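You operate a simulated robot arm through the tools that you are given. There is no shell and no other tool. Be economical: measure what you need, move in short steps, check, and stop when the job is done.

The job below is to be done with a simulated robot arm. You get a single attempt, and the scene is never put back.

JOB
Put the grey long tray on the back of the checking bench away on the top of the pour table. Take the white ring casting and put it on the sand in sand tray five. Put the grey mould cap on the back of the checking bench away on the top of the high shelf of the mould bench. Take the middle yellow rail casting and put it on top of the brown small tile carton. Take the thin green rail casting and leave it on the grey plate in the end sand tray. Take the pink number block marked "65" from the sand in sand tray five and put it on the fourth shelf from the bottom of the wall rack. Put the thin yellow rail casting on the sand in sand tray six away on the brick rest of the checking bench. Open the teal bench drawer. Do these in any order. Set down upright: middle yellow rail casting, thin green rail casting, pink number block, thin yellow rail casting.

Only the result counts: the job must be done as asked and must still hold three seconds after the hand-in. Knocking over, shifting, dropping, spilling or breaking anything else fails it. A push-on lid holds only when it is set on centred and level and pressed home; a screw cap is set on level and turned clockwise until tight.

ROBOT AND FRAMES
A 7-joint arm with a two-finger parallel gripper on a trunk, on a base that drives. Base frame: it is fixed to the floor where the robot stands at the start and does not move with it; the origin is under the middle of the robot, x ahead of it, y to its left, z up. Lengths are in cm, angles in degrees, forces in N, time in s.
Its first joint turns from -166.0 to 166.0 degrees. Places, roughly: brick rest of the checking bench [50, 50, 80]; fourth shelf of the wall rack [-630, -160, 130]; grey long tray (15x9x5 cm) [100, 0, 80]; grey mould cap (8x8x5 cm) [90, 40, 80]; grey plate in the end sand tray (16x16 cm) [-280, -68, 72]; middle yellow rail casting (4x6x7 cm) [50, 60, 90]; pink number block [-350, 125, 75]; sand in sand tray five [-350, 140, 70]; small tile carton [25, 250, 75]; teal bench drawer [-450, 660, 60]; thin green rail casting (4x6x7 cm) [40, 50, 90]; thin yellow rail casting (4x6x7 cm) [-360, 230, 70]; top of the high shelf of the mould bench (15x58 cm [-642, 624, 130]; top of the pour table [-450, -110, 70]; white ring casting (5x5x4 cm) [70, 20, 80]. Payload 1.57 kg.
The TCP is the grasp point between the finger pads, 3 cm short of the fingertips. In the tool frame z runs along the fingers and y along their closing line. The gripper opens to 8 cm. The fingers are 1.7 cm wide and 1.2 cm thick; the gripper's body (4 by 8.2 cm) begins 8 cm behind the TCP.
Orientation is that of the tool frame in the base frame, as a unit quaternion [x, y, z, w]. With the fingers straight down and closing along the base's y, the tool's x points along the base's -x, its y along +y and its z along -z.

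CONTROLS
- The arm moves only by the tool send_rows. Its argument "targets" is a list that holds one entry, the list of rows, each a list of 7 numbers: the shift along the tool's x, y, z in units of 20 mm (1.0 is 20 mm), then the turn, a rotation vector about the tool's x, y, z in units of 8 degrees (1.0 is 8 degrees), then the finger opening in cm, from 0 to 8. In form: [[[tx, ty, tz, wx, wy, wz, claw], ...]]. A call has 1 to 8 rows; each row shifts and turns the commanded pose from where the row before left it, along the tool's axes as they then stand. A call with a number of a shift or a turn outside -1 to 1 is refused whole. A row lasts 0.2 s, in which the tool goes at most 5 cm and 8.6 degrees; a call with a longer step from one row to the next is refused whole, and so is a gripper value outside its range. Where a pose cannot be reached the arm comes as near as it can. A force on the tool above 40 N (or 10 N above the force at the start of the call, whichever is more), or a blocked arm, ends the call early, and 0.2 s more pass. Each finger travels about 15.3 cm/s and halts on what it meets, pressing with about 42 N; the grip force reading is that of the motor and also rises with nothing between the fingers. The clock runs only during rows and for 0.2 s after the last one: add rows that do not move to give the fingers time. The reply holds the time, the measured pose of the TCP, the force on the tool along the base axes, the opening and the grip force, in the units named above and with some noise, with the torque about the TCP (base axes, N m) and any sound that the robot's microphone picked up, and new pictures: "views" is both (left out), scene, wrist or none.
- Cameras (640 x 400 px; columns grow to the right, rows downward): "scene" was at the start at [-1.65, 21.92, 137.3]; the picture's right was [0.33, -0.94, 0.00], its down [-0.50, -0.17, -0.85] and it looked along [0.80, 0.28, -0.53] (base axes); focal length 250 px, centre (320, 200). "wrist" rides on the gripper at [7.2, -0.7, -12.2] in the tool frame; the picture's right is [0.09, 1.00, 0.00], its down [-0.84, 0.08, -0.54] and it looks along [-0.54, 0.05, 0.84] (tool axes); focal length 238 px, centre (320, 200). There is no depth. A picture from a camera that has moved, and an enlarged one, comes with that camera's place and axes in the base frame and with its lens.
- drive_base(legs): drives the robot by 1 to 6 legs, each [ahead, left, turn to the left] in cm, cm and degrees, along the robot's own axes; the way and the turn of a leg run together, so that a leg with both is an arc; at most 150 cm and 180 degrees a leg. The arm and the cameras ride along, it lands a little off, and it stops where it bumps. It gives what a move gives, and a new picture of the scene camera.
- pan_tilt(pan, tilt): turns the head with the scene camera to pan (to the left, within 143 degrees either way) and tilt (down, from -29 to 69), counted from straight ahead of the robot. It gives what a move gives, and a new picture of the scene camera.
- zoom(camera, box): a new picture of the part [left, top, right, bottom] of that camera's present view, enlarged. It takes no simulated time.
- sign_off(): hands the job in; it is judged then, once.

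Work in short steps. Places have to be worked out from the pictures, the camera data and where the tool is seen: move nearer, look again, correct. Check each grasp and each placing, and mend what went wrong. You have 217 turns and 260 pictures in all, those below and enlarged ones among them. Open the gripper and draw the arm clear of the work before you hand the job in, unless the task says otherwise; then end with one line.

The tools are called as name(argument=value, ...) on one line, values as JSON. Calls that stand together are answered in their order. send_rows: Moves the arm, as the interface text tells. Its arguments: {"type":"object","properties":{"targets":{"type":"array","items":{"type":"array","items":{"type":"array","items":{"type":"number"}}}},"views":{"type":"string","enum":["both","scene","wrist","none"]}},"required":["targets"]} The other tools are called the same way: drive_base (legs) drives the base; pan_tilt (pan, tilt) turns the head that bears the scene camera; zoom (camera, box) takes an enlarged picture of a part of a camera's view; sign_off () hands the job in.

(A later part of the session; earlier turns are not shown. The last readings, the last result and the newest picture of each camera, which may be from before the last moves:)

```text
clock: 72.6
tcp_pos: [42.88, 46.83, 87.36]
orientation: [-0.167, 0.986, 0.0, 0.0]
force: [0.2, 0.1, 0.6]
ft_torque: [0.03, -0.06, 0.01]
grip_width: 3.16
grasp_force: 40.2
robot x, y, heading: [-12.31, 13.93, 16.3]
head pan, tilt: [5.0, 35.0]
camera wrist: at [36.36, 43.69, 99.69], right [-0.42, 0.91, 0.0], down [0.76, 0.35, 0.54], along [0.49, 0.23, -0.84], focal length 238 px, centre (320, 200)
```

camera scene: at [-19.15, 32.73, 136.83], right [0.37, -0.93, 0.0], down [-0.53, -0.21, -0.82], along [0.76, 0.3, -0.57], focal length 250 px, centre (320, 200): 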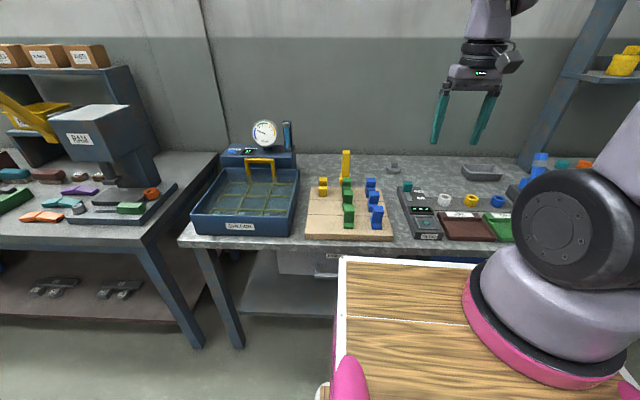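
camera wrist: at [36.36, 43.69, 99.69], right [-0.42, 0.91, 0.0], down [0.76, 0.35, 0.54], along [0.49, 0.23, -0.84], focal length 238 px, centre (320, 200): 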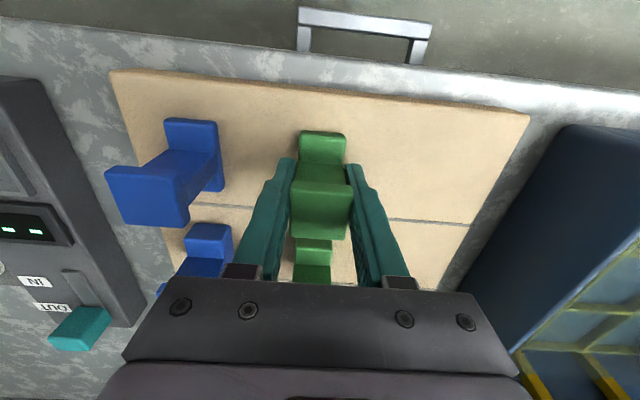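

Gripped (3.16 cm). I lift, draw in, back away from the bench and turn around to look at the sand-tray line.

send_rows(targets=[[[0, 0, -1, 0, 0, 0, 2], [0, 0, -1, 0, 0, 0, 2], [0, 0, -1, 0, 0, 0, 2], [0, 0, -1, 0, 0, 0, 2], [0, 0, -1, 0, 0, 0, 2], [0, 0, -1, 0, 0, 0, 2], [0, 0, -1, 0, 0, 0, 2], [0, 0, -1, 0, 0, 0, 2]]], views="none")

send_rows(targets=[[[1, 0, -1, 0, 0, 0, 2], [1, 0, -1, 0, 0, 0, 2], [1, 0, -1, 0, 0, 0, 2], [1, 0, -1, 0, 0, 0, 2], [1, 0, -1, 0, 0, 0, 2]]], views="none")

drive_base(legs=[[-60, 0, 0], [0, 0, 180]])

pan_tilt(pan=0, tilt=10)

```text
clock: 74.4
tcp_pos: [43.12, 46.71, 103.3]
orientation: [-0.168, 0.986, -0.001, -0.001]
force: [0.2, 1.2, -0.7]
ft_torque: [0.0, -0.01, 0.01]
grip_width: 3.18
grasp_force: 40.6
robot x, y, heading: [-12.44, 14.05, 16.3]
head pan, tilt: [5.0, 35.0]
```

```text
clock: 75.6
tcp_pos: [33.54, 43.36, 113.3]
orientation: [-0.168, 0.986, 0.0, 0.001]
force: [0.6, -0.6, -1.7]
ft_torque: [0.0, 0.01, -0.02]
grip_width: 3.16
grasp_force: 40.2
robot x, y, heading: [-12.33, 14.56, 16.4]
head pan, tilt: [5.0, 35.0]
```

```text
clock: 86.2
tcp_pos: [-116.26, -29.77, 113.3]
orientation: [0.989, 0.145, 0.0, 0.0]
force: [-0.3, 0.1, -1.0]
ft_torque: [-0.01, -0.03, -0.02]
grip_width: 3.15
grasp_force: 40.2
robot x, y, heading: [-69.21, -2.86, -166.3]
head pan, tilt: [5.0, 35.0]
camera scene: at [-63.4, -21.63, 136.83], right [-0.32, 0.95, 0.0], down [0.54, 0.18, -0.82], along [-0.78, -0.26, -0.57], focal length 250 px, centre (320, 200)
```

scene: 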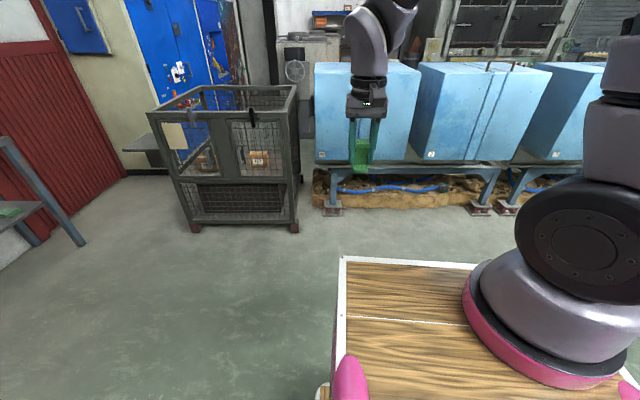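

```text
clock: 87.1
tcp_pos: [-116.21, -29.85, 113.37]
orientation: [0.989, 0.145, 0.0, 0.0]
force: [0.1, 0.8, -1.4]
ft_torque: [0.0, 0.0, 0.01]
grip_width: 3.14
grasp_force: 40.1
robot x, y, heading: [-69.35, -2.48, -166.0]
head pan, tilt: [0.0, 10.0]
camera scene: at [-64.09, -21.01, 140.83], right [-0.24, 0.97, 0.0], down [0.17, 0.04, -0.98], along [-0.96, -0.23, -0.17], focal length 250 px, centre (320, 200)
```

scene: 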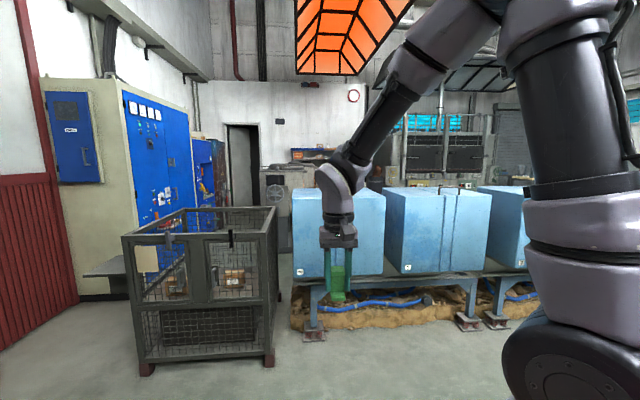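

The end tray lies behind the cage; the gap right of the cage is too narrow, so I go round its left side, between cage and wall table. I square up, sidestep left, and drive ahead in parts.

drive_base(legs=[[0, 0, 5.3], [0, 145, 0], [80, 14, 0]])

pan_tilt(pan=0, tilt=25)

```text
clock: 98.7
tcp_pos: [-141.35, -204.9, 113.26]
orientation: [0.986, 0.165, 0.0, -0.001]
force: [0.1, -0.1, -2.4]
ft_torque: [0.02, 0.0, 0.01]
grip_width: 3.19
grasp_force: 39.9
robot x, y, heading: [-95.26, -175.99, -163.8]
head pan, tilt: [0.0, 10.0]
camera scene: at [-89.57, -194.0, 140.84], right [-0.28, 0.96, 0.0], down [0.17, 0.05, -0.98], along [-0.95, -0.27, -0.17], focal length 250 px, centre (320, 200)
```

scene: 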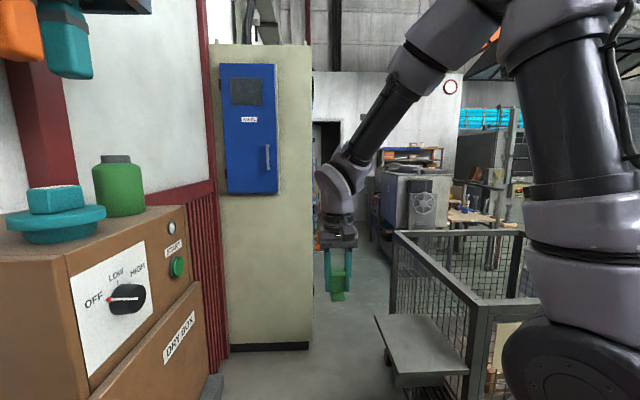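

```text
clock: 99.5
tcp_pos: [-141.39, -204.99, 113.31]
orientation: [0.986, 0.165, 0.0, 0.0]
force: [0.0, 0.5, -2.0]
ft_torque: [0.01, 0.02, 0.01]
grip_width: 3.17
grasp_force: 40.3
robot x, y, heading: [-95.29, -175.77, -163.8]
head pan, tilt: [0.0, 25.0]
camera scene: at [-89.49, -193.98, 138.41], right [-0.28, 0.96, 0.0], down [0.41, 0.12, -0.91], along [-0.87, -0.25, -0.42], focal length 250 px, centre (320, 200)
```

scene: 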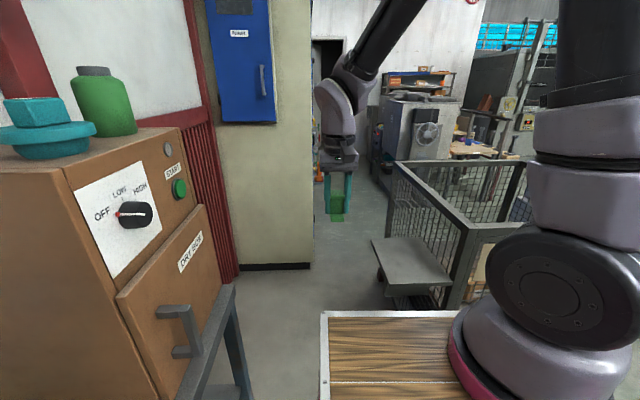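

The way between cabinet and the cage's shelf is only about 50 cm. I look to the right to see the end tray from the side.

pan_tilt(pan=-45, tilt=15)

pan_tilt(pan=-75, tilt=15)

```text
clock: 100.6
tcp_pos: [-141.38, -204.87, 113.36]
orientation: [0.986, 0.165, 0.0, -0.001]
force: [-0.4, -0.3, -1.1]
ft_torque: [0.03, 0.0, 0.0]
grip_width: 3.16
grasp_force: 40.6
robot x, y, heading: [-95.57, -176.2, -163.9]
head pan, tilt: [-45.0, 15.0]
camera scene: at [-88.82, -186.91, 140.03], right [0.48, 0.88, 0.0], down [0.23, -0.12, -0.97], along [-0.85, 0.47, -0.26], focal length 250 px, centre (320, 200)
```

scene: 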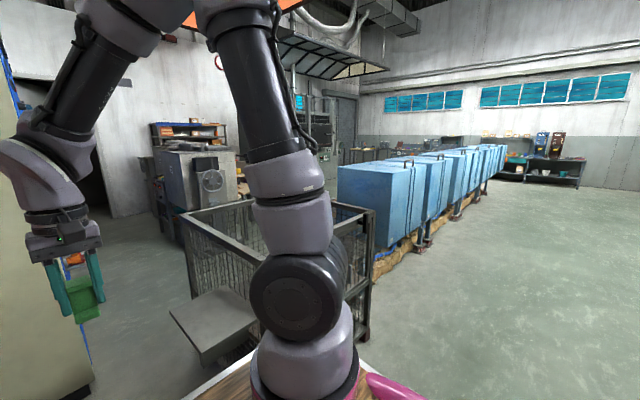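

```text
clock: 101.5
tcp_pos: [-141.41, -204.83, 113.37]
orientation: [0.986, 0.165, 0.001, 0.0]
force: [0.4, -0.6, -0.3]
ft_torque: [-0.01, -0.02, 0.01]
grip_width: 3.13
grasp_force: 40.1
robot x, y, heading: [-95.58, -175.88, -163.8]
head pan, tilt: [-75.0, 15.0]
camera scene: at [-85.48, -183.42, 140.03], right [0.86, 0.52, 0.0], down [0.13, -0.22, -0.97], along [-0.5, 0.83, -0.26], focal length 250 px, centre (320, 200)
```

scene: 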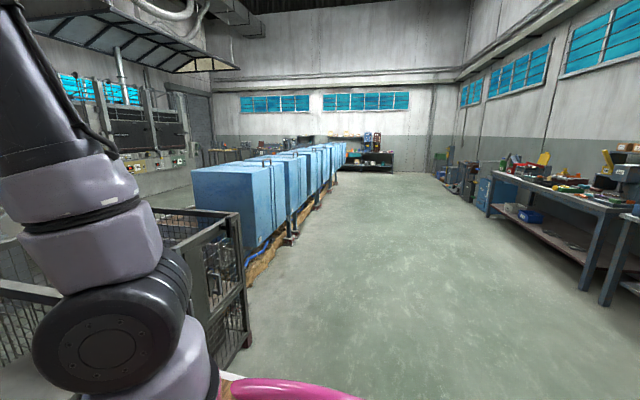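

The boxes are solid, 35 cm deep; the trays lie behind them. I go round by the open far end instead: back off, turn right, and drive along the hall.

drive_base(legs=[[-40, 0, 0], [0, 0, -87], [150, 0, 0], [150, 0, 0], [150, 0, 0]])

pan_tilt(pan=30, tilt=15)

```text
clock: 106.2
tcp_pos: [-107.6, -148.5, 113.29]
orientation: [0.979, -0.206, -0.001, 0.001]
force: [0.1, -0.1, -1.2]
ft_torque: [0.02, -0.01, -0.01]
grip_width: 3.18
grasp_force: 40.5
robot x, y, heading: [-54.29, -158.63, 153.4]
head pan, tilt: [-75.0, 15.0]
stopped in leg 2: the robot was blocked; the commanded pose is now the measured one
camera scene: at [-52.06, -170.77, 140.03], right [0.98, -0.2, 0.0], down [-0.05, -0.25, -0.97], along [0.2, 0.95, -0.26], focal length 250 px, centre (320, 200)
```

scene: 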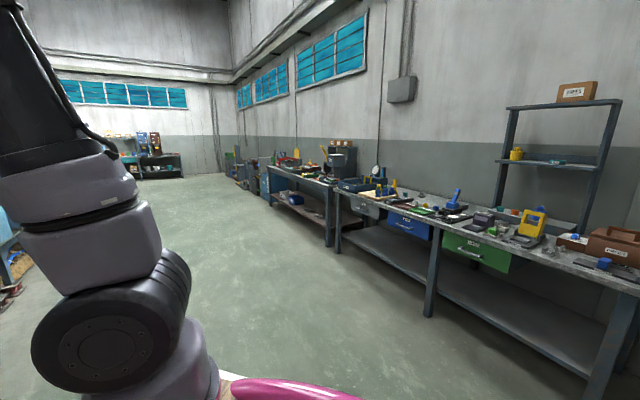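

```text
clock: 108.0
tcp_pos: [-107.55, -148.46, 113.22]
orientation: [0.978, -0.207, 0.001, 0.0]
force: [-0.5, -0.8, -0.6]
ft_torque: [-0.03, -0.04, 0.02]
grip_width: 3.16
grasp_force: 39.9
robot x, y, heading: [-54.21, -158.31, 153.1]
head pan, tilt: [30.0, 15.0]
camera scene: at [-63.27, -180.45, 140.03], right [-0.06, 1.0, 0.0], down [0.26, 0.01, -0.97], along [-0.96, -0.06, -0.26], focal length 250 px, centre (320, 200)
```

scene: 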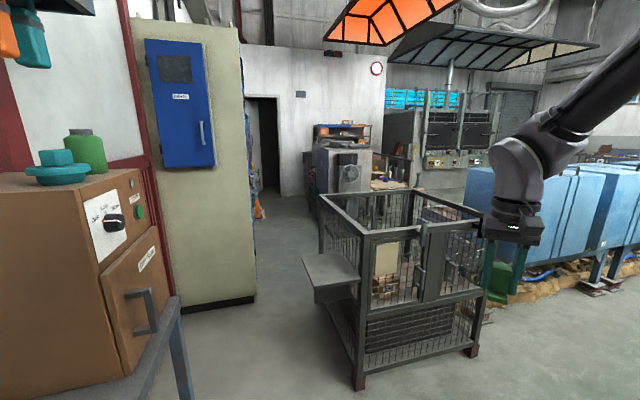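

Turning bumped the rear near the wall table. I move sideways away into the hall, then finish the turn and drive.

drive_base(legs=[[58, -56, 0], [0, 0, -43.8], [150, 0, 0], [150, 0, 0], [150, 0, 0]])

pan_tilt(pan=35, tilt=15)

```text
clock: 135.4
tcp_pos: [-271.02, 383.73, 113.34]
orientation: [0.826, -0.564, 0.0, 0.0]
force: [0.0, 0.8, -1.4]
ft_torque: [-0.03, 0.0, 0.02]
grip_width: 3.16
grasp_force: 40.0
robot x, y, heading: [-239.91, 339.2, 108.5]
head pan, tilt: [30.0, 15.0]
camera scene: at [-262.07, 329.66, 140.03], right [0.66, 0.75, 0.0], down [0.19, -0.17, -0.97], along [-0.72, 0.64, -0.26], focal length 250 px, centre (320, 200)
```

scene: 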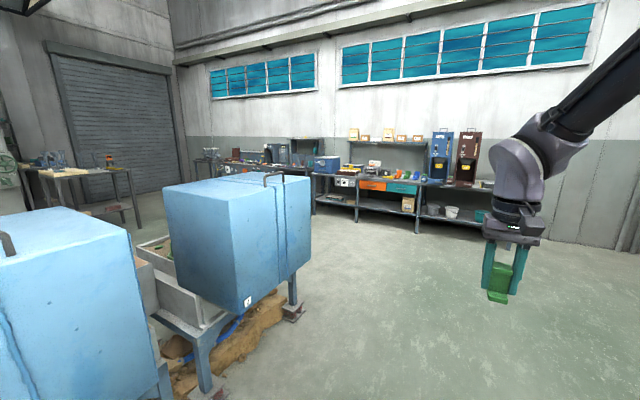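

```text
clock: 136.1
tcp_pos: [-270.96, 383.68, 113.32]
orientation: [0.826, -0.563, 0.0, 0.0]
force: [0.2, 0.1, -1.6]
ft_torque: [0.0, 0.01, -0.01]
grip_width: 3.13
grasp_force: 40.3
robot x, y, heading: [-240.28, 339.19, 108.3]
head pan, tilt: [35.0, 15.0]
camera scene: at [-262.58, 329.02, 140.03], right [0.59, 0.8, 0.0], down [0.21, -0.15, -0.97], along [-0.78, 0.57, -0.26], focal length 250 px, centre (320, 200)
```

scene: 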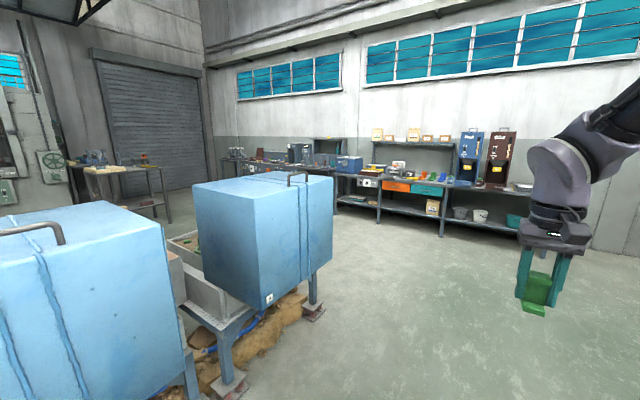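

Only one box remains to the open end. I drive on to the cross aisle and sidestep left into the aisle behind the trays, then look.

drive_base(legs=[[120, 0, 1], [120, 0, 0], [0, 145, 0], [0, 140, 0]])

pan_tilt(pan=120, tilt=15)

pan_tilt(pan=143, tilt=15)

```text
clock: 161.2
tcp_pos: [-623.78, 521.12, 113.42]
orientation: [0.826, -0.564, 0.001, 0.0]
force: [-0.4, 0.3, -1.7]
ft_torque: [-0.01, -0.02, 0.03]
grip_width: 3.18
grasp_force: 40.2
robot x, y, heading: [-593.15, 476.53, 108.5]
head pan, tilt: [35.0, 15.0]
camera scene: at [-615.35, 466.55, 140.03], right [0.59, 0.8, 0.0], down [0.21, -0.15, -0.97], along [-0.78, 0.57, -0.26], focal length 250 px, centre (320, 200)
```

scene: 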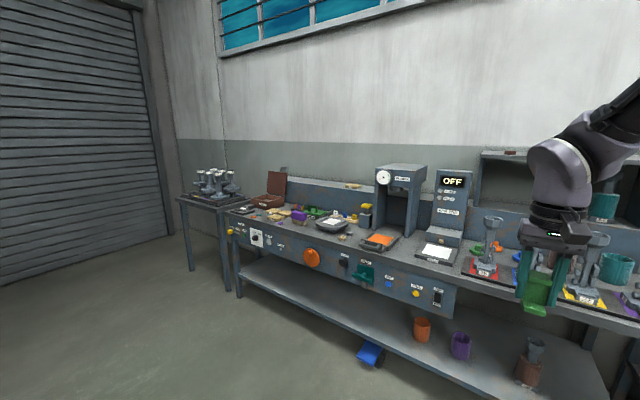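

```text
clock: 162.8
tcp_pos: [-623.66, 521.1, 113.34]
orientation: [0.826, -0.564, 0.0, 0.0]
force: [-0.3, 0.3, -0.4]
ft_torque: [0.01, -0.01, 0.01]
grip_width: 3.16
grasp_force: 40.9
robot x, y, heading: [-592.92, 476.71, 108.3]
head pan, tilt: [120.0, 15.0]
camera scene: at [-614.03, 454.0, 140.03], right [-0.75, 0.66, 0.0], down [0.17, 0.19, -0.97], along [-0.64, -0.72, -0.26], focal length 250 px, centre (320, 200)
```

scene: 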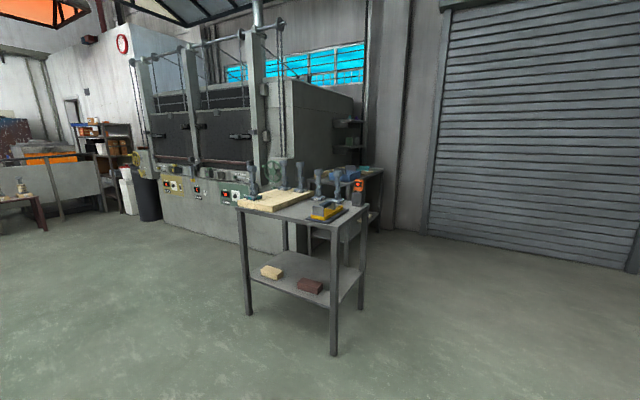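

```text
clock: 163.6
tcp_pos: [-623.78, 521.2, 113.36]
orientation: [0.826, -0.564, -0.001, -0.001]
force: [-0.5, 0.3, -1.1]
ft_torque: [0.0, -0.01, -0.01]
grip_width: 3.16
grasp_force: 40.3
robot x, y, heading: [-592.9, 476.56, 108.3]
head pan, tilt: [143.0, 15.0]
camera scene: at [-610.81, 452.14, 140.03], right [-0.95, 0.32, 0.0], down [0.08, 0.25, -0.97], along [-0.31, -0.92, -0.26], focal length 250 px, centre (320, 200)
```

scene: 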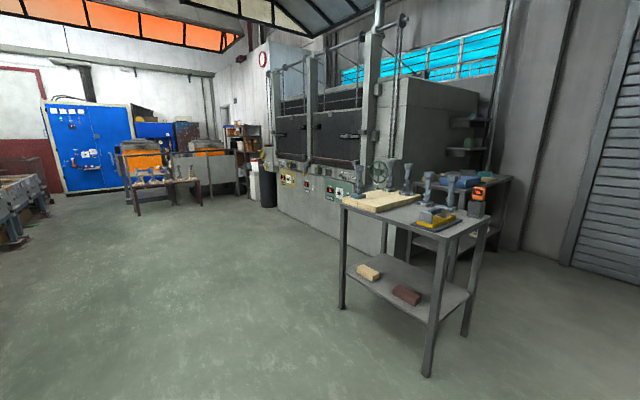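

Aisle is open. I turn to face the trays and sidestep right along the aisle, stopping short of the end to look.

drive_base(legs=[[0, 0, -89], [0, -150, 0], [0, -150, 0], [0, -150, 0]])

pan_tilt(pan=-20, tilt=30)

pan_tilt(pan=-110, tilt=20)

```text
clock: 188.8
tcp_pos: [-390.48, 92.07, 113.36]
orientation: [-0.214, 0.977, 0.0, 0.0]
force: [-0.2, 0.8, -0.9]
ft_torque: [0.0, 0.01, 0.03]
grip_width: 3.13
grasp_force: 39.5
robot x, y, heading: [-433.28, 58.78, 22.1]
head pan, tilt: [143.0, 15.0]
camera scene: at [-458.74, 74.96, 140.03], right [0.26, 0.97, 0.0], down [0.25, -0.07, -0.97], along [-0.93, 0.25, -0.26], focal length 250 px, centre (320, 200)
```

scene: 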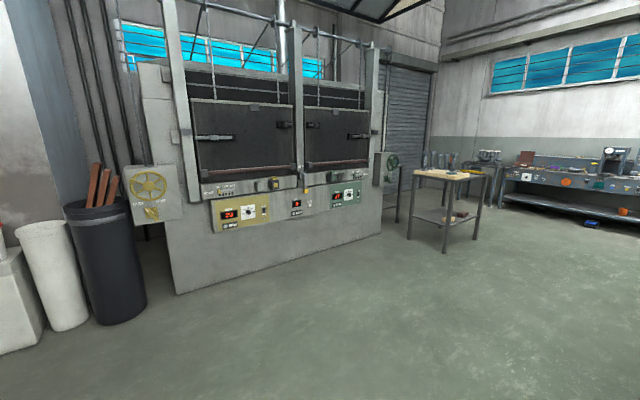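

```text
clock: 191.2
tcp_pos: [-390.41, 91.94, 113.34]
orientation: [-0.215, 0.977, 0.0, 0.0]
force: [-0.1, -0.8, -1.0]
ft_torque: [-0.02, 0.05, 0.0]
grip_width: 3.14
grasp_force: 40.4
robot x, y, heading: [-433.33, 58.86, 21.8]
head pan, tilt: [-20.0, 30.0]
camera scene: at [-440.68, 72.85, 137.61], right [0.03, -1.0, 0.0], down [-0.5, -0.02, -0.87], along [0.87, 0.03, -0.5], focal length 250 px, centre (320, 200)
```

scene: 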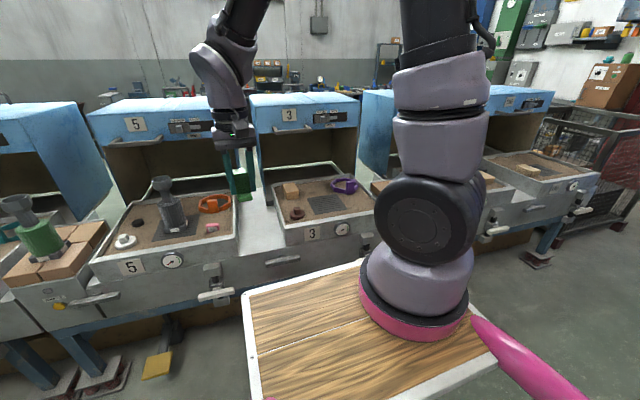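

```text
clock: 192.9
tcp_pos: [-390.44, 92.14, 113.33]
orientation: [-0.214, 0.977, 0.0, 0.0]
force: [-0.3, -0.6, -1.4]
ft_torque: [0.0, -0.01, 0.04]
grip_width: 3.18
grasp_force: 39.9
robot x, y, heading: [-433.45, 58.98, 22.2]
head pan, tilt: [-110.0, 20.0]
camera scene: at [-449.4, 63.23, 139.21], right [-1.0, -0.03, 0.0], down [-0.01, 0.34, -0.94], along [0.03, -0.94, -0.34], focal length 250 px, centre (320, 200)
```

scene: 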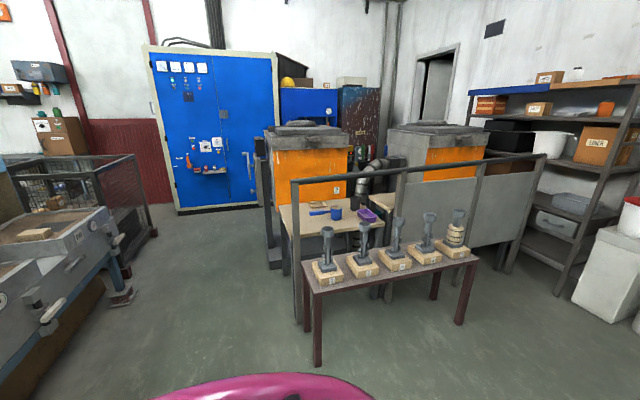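

Good: from this side the hoods are open and the trays reachable. I move nearer to the trays, square up, and sidestep right to the end tray.

drive_base(legs=[[20, 0, -2.7], [0, -85, 0], [0, -75, 0]])

pan_tilt(pan=0, tilt=35)

```text
clock: 202.3
tcp_pos: [-319.15, -55.76, 113.39]
orientation: [-0.187, 0.982, 0.0, 0.0]
force: [-0.1, 0.7, -1.0]
ft_torque: [-0.02, 0.03, 0.0]
grip_width: 3.17
grasp_force: 40.5
robot x, y, heading: [-364.05, -86.8, 18.8]
head pan, tilt: [-110.0, 20.0]
camera scene: at [-379.56, -81.31, 139.21], right [-1.0, 0.02, 0.0], down [0.01, 0.34, -0.94], along [-0.02, -0.94, -0.34], focal length 250 px, centre (320, 200)
```

scene: 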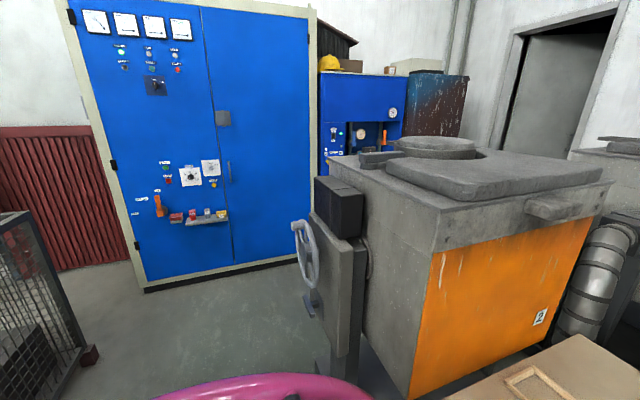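

```text
clock: 204.2
tcp_pos: [-319.1, -55.93, 113.28]
orientation: [-0.187, 0.982, 0.0, 0.0]
force: [0.0, 1.5, -1.6]
ft_torque: [0.02, 0.0, -0.01]
grip_width: 3.16
grasp_force: 40.5
robot x, y, heading: [-363.72, -86.94, 18.4]
head pan, tilt: [0.0, 35.0]
camera scene: at [-370.99, -69.18, 136.83], right [0.32, -0.95, 0.0], down [-0.54, -0.18, -0.82], along [0.78, 0.26, -0.57], focal length 250 px, centre (320, 200)
```

scene: 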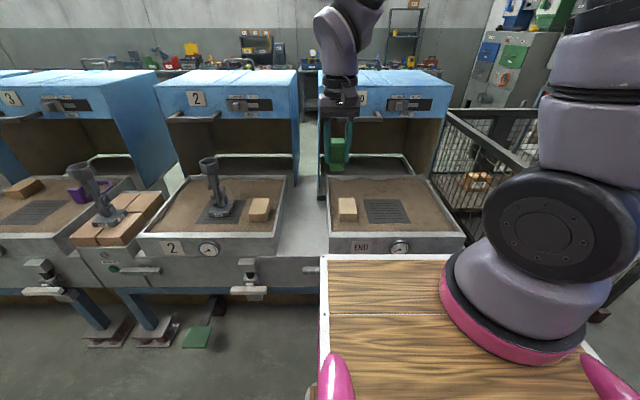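

The END tray's grid plate is at about (-280.3, -69.4). I carry the casting over it at height.

send_rows(targets=[[[-1, -0.8, 0, 0, 0, 0.29, 2], [-1, -0.8, 0, 0, 0, 0, 2], [-1, -0.8, 0, 0, 0, 0, 2], [-1, -0.8, 0, 0, 0, 0, 2], [-1, -0.8, 0, 0, 0, 0, 2], [-1, -0.8, 0, 0, 0, 0, 2], [-1, -0.8, 0, 0, 0, 0, 2], [-1, -0.8, 0, 0, 0, 0, 2]]], views="none")

send_rows(targets=[[[-1, -0.8, 0, 0, 0, 0, 2], [-1, -0.8, 0, 0, 0, 0, 2], [-1, -0.8, 0.5, 0, 0, 0, 2], [-1, -0.8, 0.5, 0, 0, 0, 2], [-1, -0.8, 0.5, 0, 0, 0, 2], [-1, -0.8, 1, 0, 0, 0, 2], [-1, -0.8, 1, 0, 0, 0, 2], [-1, -0.8, 1, 0, 0, 0, 2]]], views="both")

```text
clock: 206.0
tcp_pos: [-299.72, -62.6, 113.26]
orientation: [-0.167, 0.986, 0.0, 0.0]
force: [-0.3, -0.4, -1.2]
ft_torque: [0.0, -0.06, -0.04]
grip_width: 3.13
grasp_force: 40.2
robot x, y, heading: [-363.63, -86.66, 18.5]
head pan, tilt: [0.0, 35.0]
```

```text
clock: 207.8
tcp_pos: [-280.58, -69.46, 104.24]
orientation: [-0.167, 0.986, 0.0, 0.002]
force: [-0.7, 0.6, -0.8]
ft_torque: [0.01, 0.0, -0.02]
grip_width: 3.18
grasp_force: 40.2
robot x, y, heading: [-363.64, -86.49, 18.7]
head pan, tilt: [0.0, 35.0]
camera scene: at [-371.05, -69.18, 136.83], right [0.32, -0.95, 0.0], down [-0.54, -0.18, -0.82], along [0.78, 0.26, -0.57], focal length 250 px, centre (320, 200)
camera wrist: at [-287.1, -72.5, 116.5], right [-0.42, 0.91, 0.0], down [0.76, 0.35, 0.54], along [0.49, 0.23, -0.84], focal length 238 px, centre (320, 200)
```

scene: 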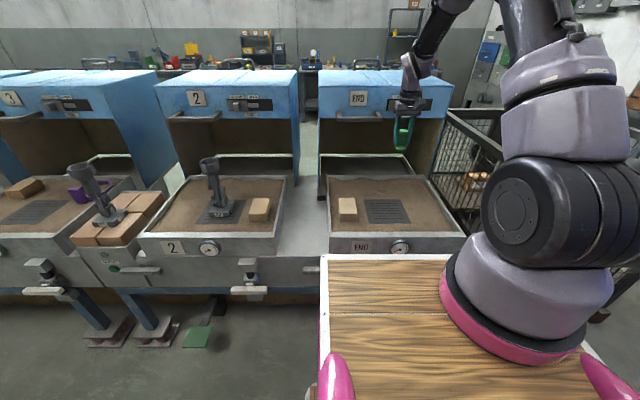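
wrist: 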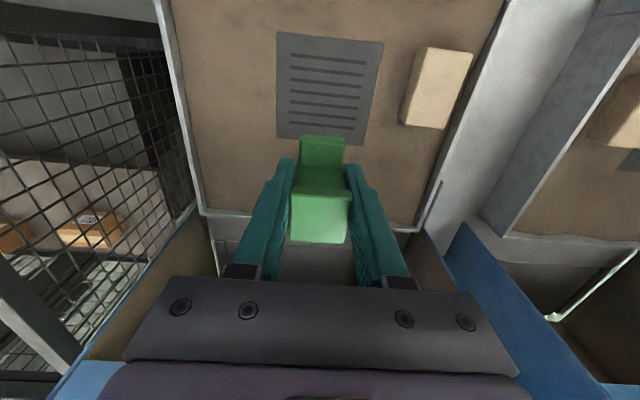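

Plate centre is about 1 cm left of the tool. I correct and descend.

send_rows(targets=[[[0.15, 0.6, 1, 0, 0, 0, 2], [0, 0, 1, 0, 0, 0, 2], [0, 0, 1, 0, 0, 0, 2], [0, 0, 1, 0, 0, 0, 2], [0, 0, 1, 0, 0, 0, 2], [0, 0, 1, 0, 0, 0, 2], [0, 0, 1, 0, 0, 0, 2], [0, 0, 1, 0, 0, 0, 2]]], views="none")

send_rows(targets=[[[0, 0, 1, 0, 0, 0, 2], [0, 0, 1, 0, 0, 0, 2], [0, 0, 1, 0, 0, 0, 2], [0, 0, 1, 0, 0, 0, 2], [0, 0, 0.5, 0, 0, 0, 2], [0, 0, 0, 0, 0, 0, 2]]], views="wrist")

zoom(camera="scene", box=[330, 150, 450, 240])

```text
clock: 209.6
tcp_pos: [-281.1, -68.27, 88.25]
orientation: [-0.167, 0.986, 0.001, 0.0]
force: [0.4, 0.4, -0.5]
ft_torque: [0.0, -0.01, 0.03]
grip_width: 3.14
grasp_force: 40.2
robot x, y, heading: [-363.7, -86.82, 18.5]
head pan, tilt: [0.0, 35.0]
```

```text
clock: 211.0
tcp_pos: [-281.12, -68.39, 79.22]
orientation: [-0.167, 0.986, 0.0, 0.0]
force: [0.1, -0.3, -0.3]
ft_torque: [0.0, 0.03, 0.02]
grip_width: 3.16
grasp_force: 40.4
robot x, y, heading: [-363.59, -86.65, 18.9]
head pan, tilt: [0.0, 35.0]
camera wrist: at [-287.5, -71.51, 91.56], right [-0.42, 0.91, 0.0], down [0.76, 0.35, 0.54], along [0.49, 0.22, -0.84], focal length 238 px, centre (320, 200)
```

wrist: 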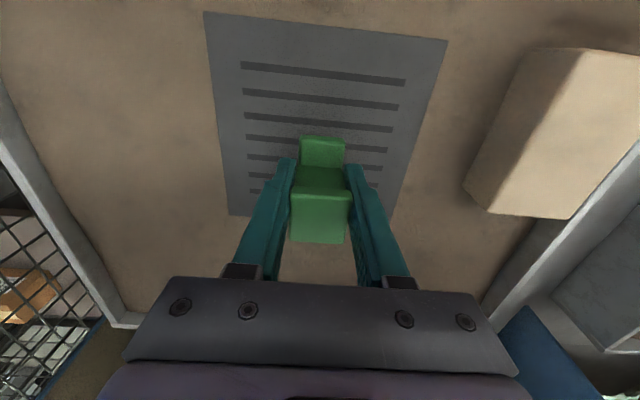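

```text
4.44 times, centred on (390, 195) of scene
camera zoom: at [-370.99, -69.18, 136.83], right [0.32, -0.95, 0.0], down [-0.54, -0.18, -0.82], along [0.78, 0.26, -0.57], focal length 1112 px, centre (9, 222)
```

zoom: 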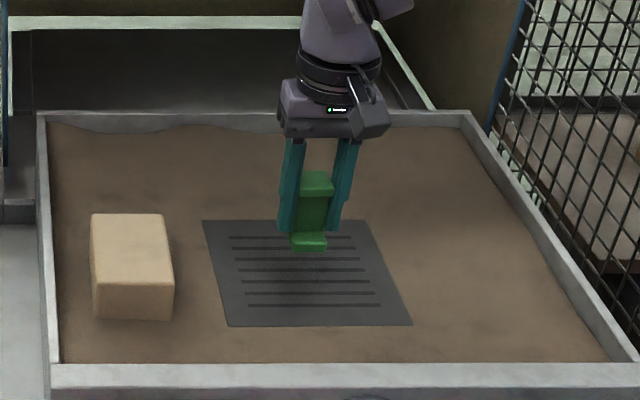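

Plate centre lies ~1.6 cm toward the robot from the casting; I shift back and lower gently to contact.

send_rows(targets=[[[0.75, 0, 0.3, 0, 0, 0, 2], [0, 0, 0.4, 0, 0, 0, 2], [0, 0, 0.3, 0, 0, 0, 2], [0, 0, 0.15, 0, 0, 0, 2], [0, 0, 0.15, 0, 0, 0, 2], [0, 0, 0.1, 0, 0, 0, 2], [0, 0, 0.1, 0, 0, 0, 2]]], views="none")

zoom(camera="scene", box=[360, 160, 430, 230])

```text
clock: 212.6
tcp_pos: [-282.56, -68.89, 76.29]
orientation: [-0.166, 0.986, 0.001, 0.0]
force: [-0.2, -0.3, -0.4]
ft_torque: [0.02, -0.01, -0.01]
grip_width: 3.18
grasp_force: 40.0
robot x, y, heading: [-363.8, -86.85, 18.6]
head pan, tilt: [0.0, 35.0]
```

```text
5.71 times, centred on (395, 195) of scene
camera zoom: at [-370.99, -69.18, 136.83], right [0.32, -0.95, 0.0], down [-0.54, -0.18, -0.82], along [0.78, 0.26, -0.57], focal length 1430 px, centre (-109, 229)
```

zoom: 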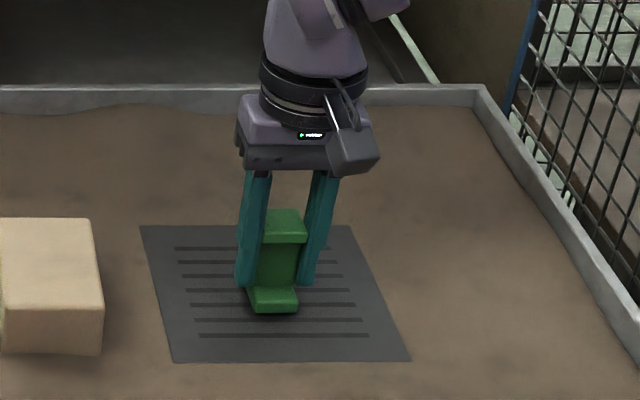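

send_rows(targets=[[[0, 0, 0.1, 0, 0, 0, 2], [0, 0, 0.1, 0, 0, 0, 2], [0, 0, 0.1, 0, 0, 0, 2], [0, 0, 0.1, 0, 0, 0, 2]]], views="none")

```text
clock: 213.6
tcp_pos: [-282.5, -68.95, 75.64]
orientation: [-0.167, 0.986, 0.0, 0.001]
force: [-1.8, -1.5, 28.2]
ft_torque: [0.03, -0.11, 0.0]
grip_width: 3.14
grasp_force: 40.2
robot x, y, heading: [-363.98, -86.87, 18.8]
head pan, tilt: [0.0, 35.0]
```

Contact at 28 N; release and lift.

send_rows(targets=[[[0, 0, -0.1, 0, 0, 0, 2], [0, 0, 0, 0, 0, 0, 4], [0, 0, 0, 0, 0, 0, 5.5], [0, 0, -0.5, 0, 0, 0, 5.5], [0, 0, -1, 0, 0, 0, 5.5], [0, 0, -1, 0, 0, 0, 5.5], [0, 0, -1, 0, 0, 0, 5.5], [0, 0, -1, 0, 0, 0, 5.5]]], views="none")

zoom(camera="scene", box=[330, 150, 450, 240])

```text
clock: 215.4
tcp_pos: [-282.63, -68.87, 84.65]
orientation: [-0.167, 0.986, 0.0, -0.001]
force: [0.1, -0.1, 0.6]
ft_torque: [-0.01, 0.03, 0.0]
grip_width: 5.51
grasp_force: 0.0
robot x, y, heading: [-363.58, -86.68, 18.5]
head pan, tilt: [0.0, 35.0]
```

```text
4.44 times, centred on (390, 195) of scene
camera zoom: at [-370.98, -69.18, 136.83], right [0.32, -0.95, 0.0], down [-0.54, -0.18, -0.82], along [0.78, 0.26, -0.57], focal length 1112 px, centre (9, 222)
```

zoom: 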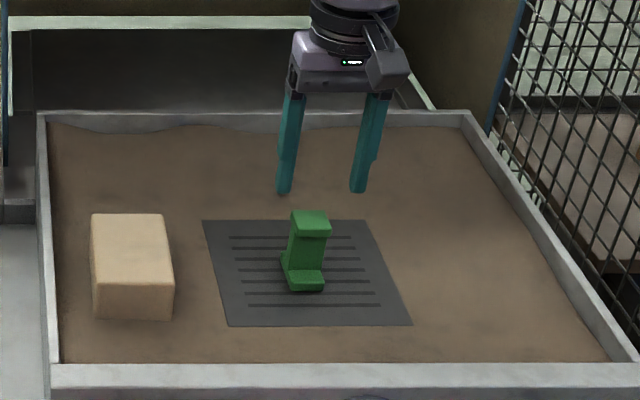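

Thin green stands on the plate. I draw back and sidestep left to tray five for the pink block.

send_rows(targets=[[[0, 0, -1, 0, 0, 0, 7], [0, 0, -1, 0, 0, 0, 7], [0, 0, -1, 0, 0, 0, 7], [0, 0, -1, 0, 0, 0, 7], [0, 0, -1, 0, 0, 0, 7], [0, 0, -1, 0, 0, 0, 7], [1, 0, -1, 0, 0, 0, 7], [1, 0, -1, 0, 0, 0, 7]]], views="none")

send_rows(targets=[[[1, 0, -0.5, 0, 0, 0, 7], [1, 0, -0.5, 0, 0, 0, 7], [1, 0, -0.5, 0, 0, 0, 7], [1, 0, -0.5, 0, 0, 0, 7], [1, 0, -0.5, 0, 0, 0, 7], [1, 0, -0.5, 0, 0, 0, 7], [1, 0, -0.5, 0, 0, 0, 7], [1, 0, -0.5, 0, 0, 0, 7]]], views="none")

send_rows(targets=[[[1, 0, 0, 0, 0, 0, 7], [1, 0, 0, 0, 0, 0, 7], [1, 0, 0, 0, 0, 0, 7], [1, 0, 0, 0, 0, 0, 7], [1, 0, 0, 0, 0, 0, 7], [1, 0, 0, 0, 0, 0, 7]]], views="none")

drive_base(legs=[[0, 100, 0.5], [0, 96, 0]])

```text
clock: 217.2
tcp_pos: [-286.29, -70.42, 100.74]
orientation: [-0.168, 0.986, 0.0, -0.001]
force: [0.6, 0.9, -0.8]
ft_torque: [-0.02, 0.02, -0.02]
grip_width: 7.0
grasp_force: 0.1
robot x, y, heading: [-363.76, -87.0, 18.7]
head pan, tilt: [0.0, 35.0]
```

```text
clock: 219.0
tcp_pos: [-301.28, -75.52, 108.57]
orientation: [-0.168, 0.986, 0.0, -0.001]
force: [-0.6, 0.0, 0.5]
ft_torque: [-0.01, 0.0, -0.01]
grip_width: 6.99
grasp_force: 0.0
robot x, y, heading: [-363.77, -86.48, 18.8]
head pan, tilt: [0.0, 35.0]
```

```text
clock: 220.4
tcp_pos: [-312.37, -79.41, 108.92]
orientation: [-0.166, 0.986, 0.0, -0.002]
force: [0.3, 0.1, -0.4]
ft_torque: [0.03, 0.02, 0.02]
grip_width: 7.0
grasp_force: 0.1
out of reach, approached as far as the arm can: row 6
robot x, y, heading: [-363.51, -86.74, 18.6]
head pan, tilt: [0.0, 35.0]
```

```text
clock: 230.2
tcp_pos: [-374.53, 106.09, 108.9]
orientation: [-0.157, 0.988, 0.0, -0.002]
force: [1.3, 0.7, -1.1]
ft_torque: [-0.03, 0.03, -0.01]
grip_width: 7.01
grasp_force: 0.0
robot x, y, heading: [-425.82, 99.7, 17.7]
head pan, tilt: [0.0, 35.0]
camera scene: at [-433.0, 117.45, 136.83], right [0.3, -0.95, 0.0], down [-0.55, -0.17, -0.82], along [0.78, 0.25, -0.57], focal length 250 px, centre (320, 200)
```

scene: 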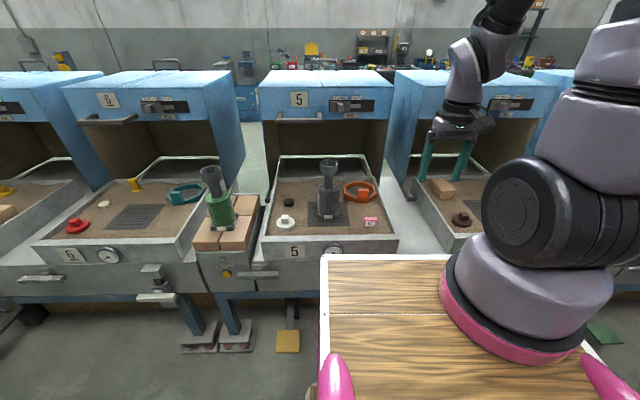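

zoom(camera="scene", box=[250, 150, 410, 260])

zoom(camera="scene", box=[30, 150, 260, 270])

```text
3.64 times, centred on (330, 205) of scene
camera zoom: at [-433.0, 117.45, 136.83], right [0.3, -0.95, 0.0], down [-0.55, -0.17, -0.82], along [0.78, 0.25, -0.57], focal length 910 px, centre (284, 182)
```

zoom: 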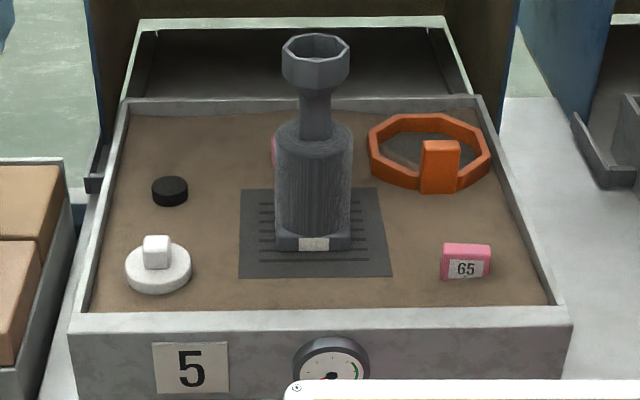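

```text
2.78 times, centred on (145, 210) of scene
camera zoom: at [-433.0, 117.45, 136.83], right [0.3, -0.95, 0.0], down [-0.55, -0.17, -0.82], along [0.78, 0.25, -0.57], focal length 696 px, centre (807, 172)
```

zoom: 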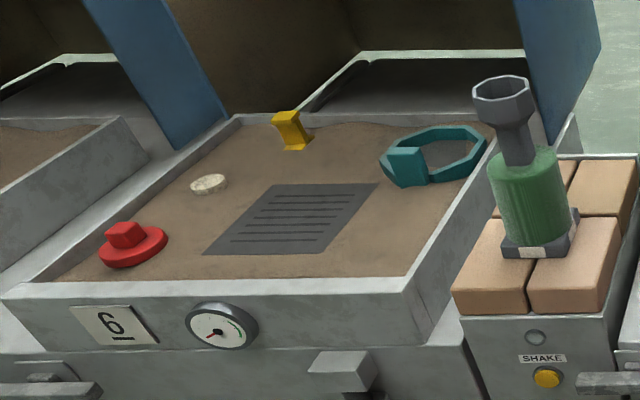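

zoom(camera="scene", box=[350, 205, 390, 235])

zoom(camera="scene", box=[300, 170, 340, 200])

```text
13.33 times, centred on (370, 220) of scene
camera zoom: at [-433.0, 117.45, 136.83], right [0.3, -0.95, 0.0], down [-0.55, -0.17, -0.82], along [0.78, 0.25, -0.57], focal length 3336 px, centre (-347, -67)
```

zoom: 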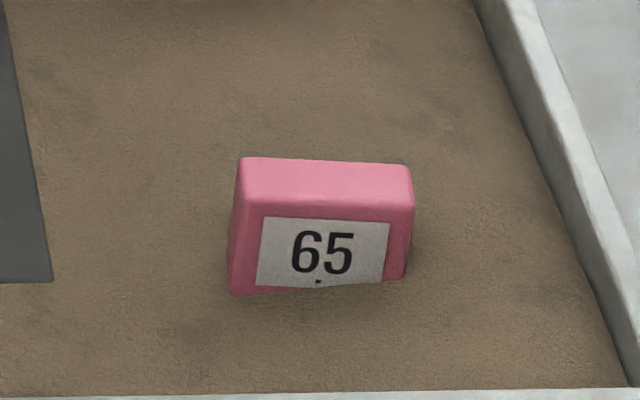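

```text
13.33 times, centred on (320, 185) of scene
camera zoom: at [-433.0, 117.45, 136.83], right [0.3, -0.95, 0.0], down [-0.55, -0.17, -0.82], along [0.78, 0.25, -0.57], focal length 3336 px, centre (320, 400)
```

zoom: 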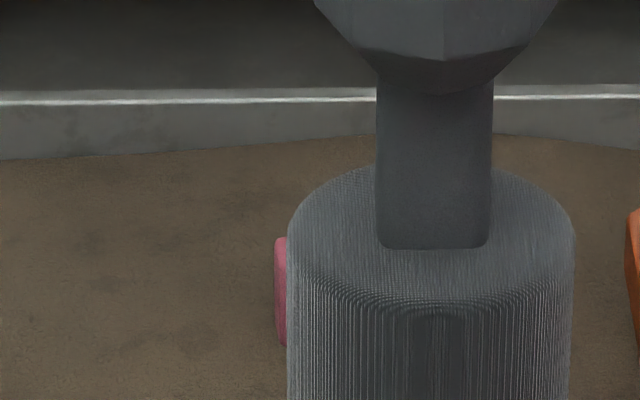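

The front pink block reads 65 at about (-353.4, 122). Before gripping, I look at the wall rack to see how it must be set down.

pan_tilt(pan=-141, tilt=8)

zoom(camera="scene", box=[180, 60, 480, 300])

```text
clock: 232.4
tcp_pos: [-374.49, 106.07, 108.91]
orientation: [-0.157, 0.988, 0.0, -0.002]
force: [-0.5, -0.2, -0.2]
ft_torque: [0.02, -0.01, 0.02]
grip_width: 7.0
grasp_force: 0.0
robot x, y, heading: [-425.91, 99.92, 17.5]
head pan, tilt: [-141.0, 8.0]
camera scene: at [-446.5, 107.07, 141.17], right [-0.83, 0.55, 0.0], down [0.08, 0.12, -0.99], along [-0.55, -0.83, -0.14], focal length 250 px, centre (320, 200)
```

scene: 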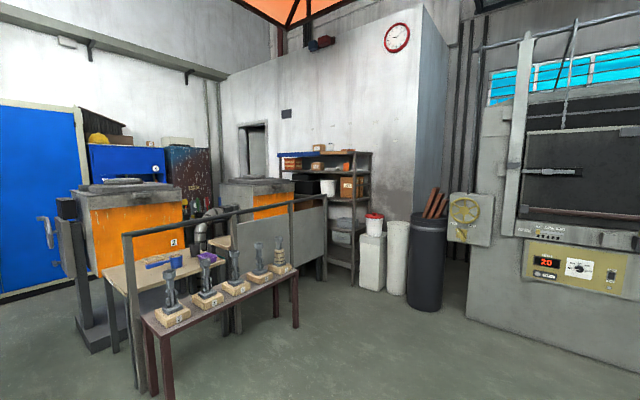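

```text
1.67 times, centred on (330, 180) of scene
camera zoom: at [-446.5, 107.07, 141.17], right [-0.83, 0.55, 0.0], down [0.08, 0.12, -0.99], along [-0.55, -0.83, -0.14], focal length 417 px, centre (303, 233)
```

zoom: 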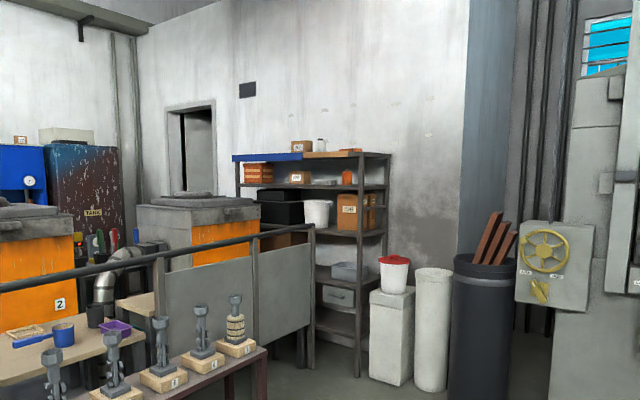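

Fourth shelf has another shelf about 20 cm above it, so I'll grip the block with the hand tilted about 36° forward. I tilt now and approach part way along the tool axis.

send_rows(targets=[[[0, 0.8, 0, 0, -0.9, 0, 7.5], [0, 0.8, 0, 0, -0.9, 0, 7.5], [0, 0.8, 0, 0, -0.9, 0, 7.5], [0, 0.8, 0, 0, -0.9, 0, 7.5], [0, 0.8, 0, 0, -0.9, 0, 7.5], [0, 0, 1, 0, 0, 0, 7.5], [0, 0, 1, 0, 0, 0, 7.5], [0, 0, 1, 0, 0, 0, 7.5]]], views="wrist")

pan_tilt(pan=0, tilt=35)

```text
clock: 234.2
tcp_pos: [-364.55, 117.85, 108.55]
orientation: [-0.149, 0.951, 0.034, 0.267]
force: [-0.1, 0.5, 0.2]
ft_torque: [-0.04, 0.01, -0.04]
grip_width: 7.54
grasp_force: 0.0
out of reach, approached as far as the arm can: row 1, 2, 3, 4, 5
robot x, y, heading: [-425.96, 99.63, 17.8]
head pan, tilt: [-141.0, 8.0]
camera wrist: at [-376.18, 113.4, 115.42], right [-0.38, 0.92, -0.06], down [0.38, 0.22, 0.9], along [0.84, 0.31, -0.44], focal length 238 px, centre (320, 200)
```

wrist: 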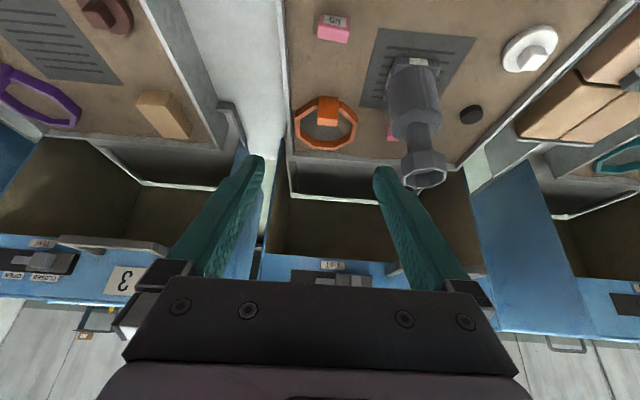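

```text
clock: 236.5
tcp_pos: [-364.44, 117.9, 108.7]
orientation: [-0.15, 0.951, 0.035, 0.268]
force: [0.1, -0.1, -0.1]
ft_torque: [0.02, -0.03, 0.0]
grip_width: 7.51
grasp_force: 0.1
robot x, y, heading: [-425.78, 99.67, 17.6]
head pan, tilt: [0.0, 35.0]
camera scene: at [-433.0, 117.45, 136.83], right [0.3, -0.95, 0.0], down [-0.55, -0.17, -0.82], along [0.78, 0.25, -0.57], focal length 250 px, centre (320, 200)
```

scene: 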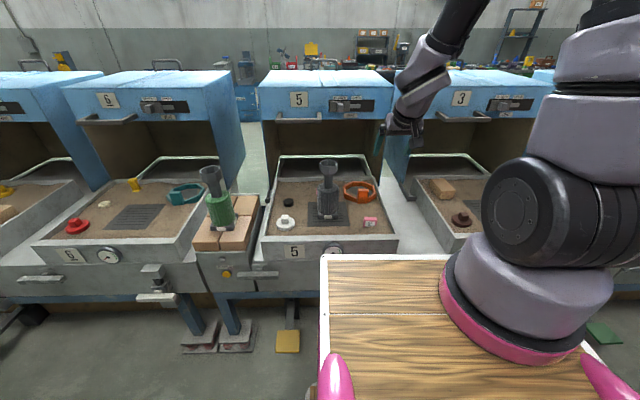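

zoom(camera="wrist", box=[280, 0, 400, 75])

```text
5.33 times, centred on (340, 38) of wrist
camera zoom: at [-376.15, 113.37, 115.44], right [-0.38, 0.92, -0.06], down [0.38, 0.22, 0.9], along [0.84, 0.31, -0.44], focal length 1271 px, centre (213, 1067)
```

zoom: 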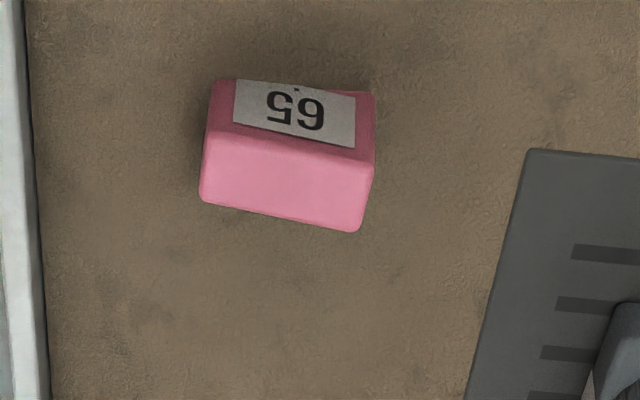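

Block centre ≈ (p −295.2, q 231.7), top z≈75, turned ~4° from the tool. I correct the yaw and approach, stopping about 5 cm short.

send_rows(targets=[[[0.6, 0, 1, 0.24, 0, 0.4, 7.5], [0.6, 0, 1, 0, 0, 0, 7.5], [0.6, 0, 1, 0, 0, 0, 7.5], [0.6, 0, 1, 0, 0, 0, 7.5], [0.6, 0, 1, 0, 0, 0, 7.5], [0.6, 0, 1, 0, 0, 0, 7.5], [0.6, 0, 1, 0, 0, 0, 7.5], [0.6, 0, 1, 0, 0, 0, 7.5]]], views="none")

send_rows(targets=[[[0, 0, 1, 0, 0, 0, 7.5], [0, 0, 1, 0, 0, 0, 7.5], [0, 0, 1, 0, 0, 0, 7.5], [0, 0, 1, 0, 0, 0, 7.5], [0, 0, 1, 0, 0, 0, 7.5]]], views="both")

```text
clock: 238.3
tcp_pos: [-364.29, 117.56, 90.07]
orientation: [-0.118, 0.955, 0.025, 0.27]
force: [0.1, 0.5, 0.4]
ft_torque: [0.01, -0.02, 0.0]
grip_width: 7.5
grasp_force: 0.1
robot x, y, heading: [-425.93, 100.02, 17.8]
head pan, tilt: [0.0, 35.0]
```

```text
clock: 239.5
tcp_pos: [-359.18, 118.72, 81.44]
orientation: [-0.119, 0.955, 0.026, 0.27]
force: [0.4, 0.0, 0.7]
ft_torque: [-0.01, 0.0, -0.02]
grip_width: 7.54
grasp_force: 0.0
robot x, y, heading: [-425.97, 99.75, 17.6]
head pan, tilt: [0.0, 35.0]
camera scene: at [-433.02, 117.45, 136.83], right [0.3, -0.95, 0.0], down [-0.55, -0.17, -0.82], along [0.78, 0.25, -0.57], focal length 250 px, centre (320, 200)
camera wrist: at [-371.18, 115.1, 88.18], right [-0.32, 0.95, -0.06], down [0.4, 0.19, 0.9], along [0.86, 0.26, -0.44], focal length 238 px, centre (320, 200)
```

scene: 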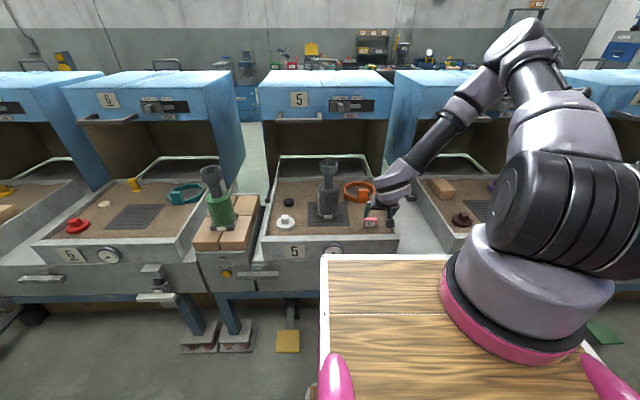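
wrist: 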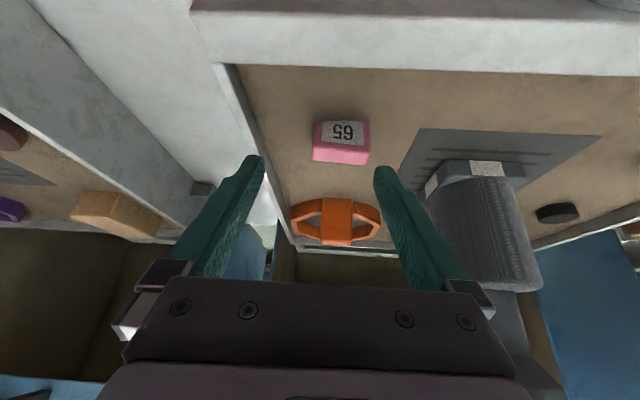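

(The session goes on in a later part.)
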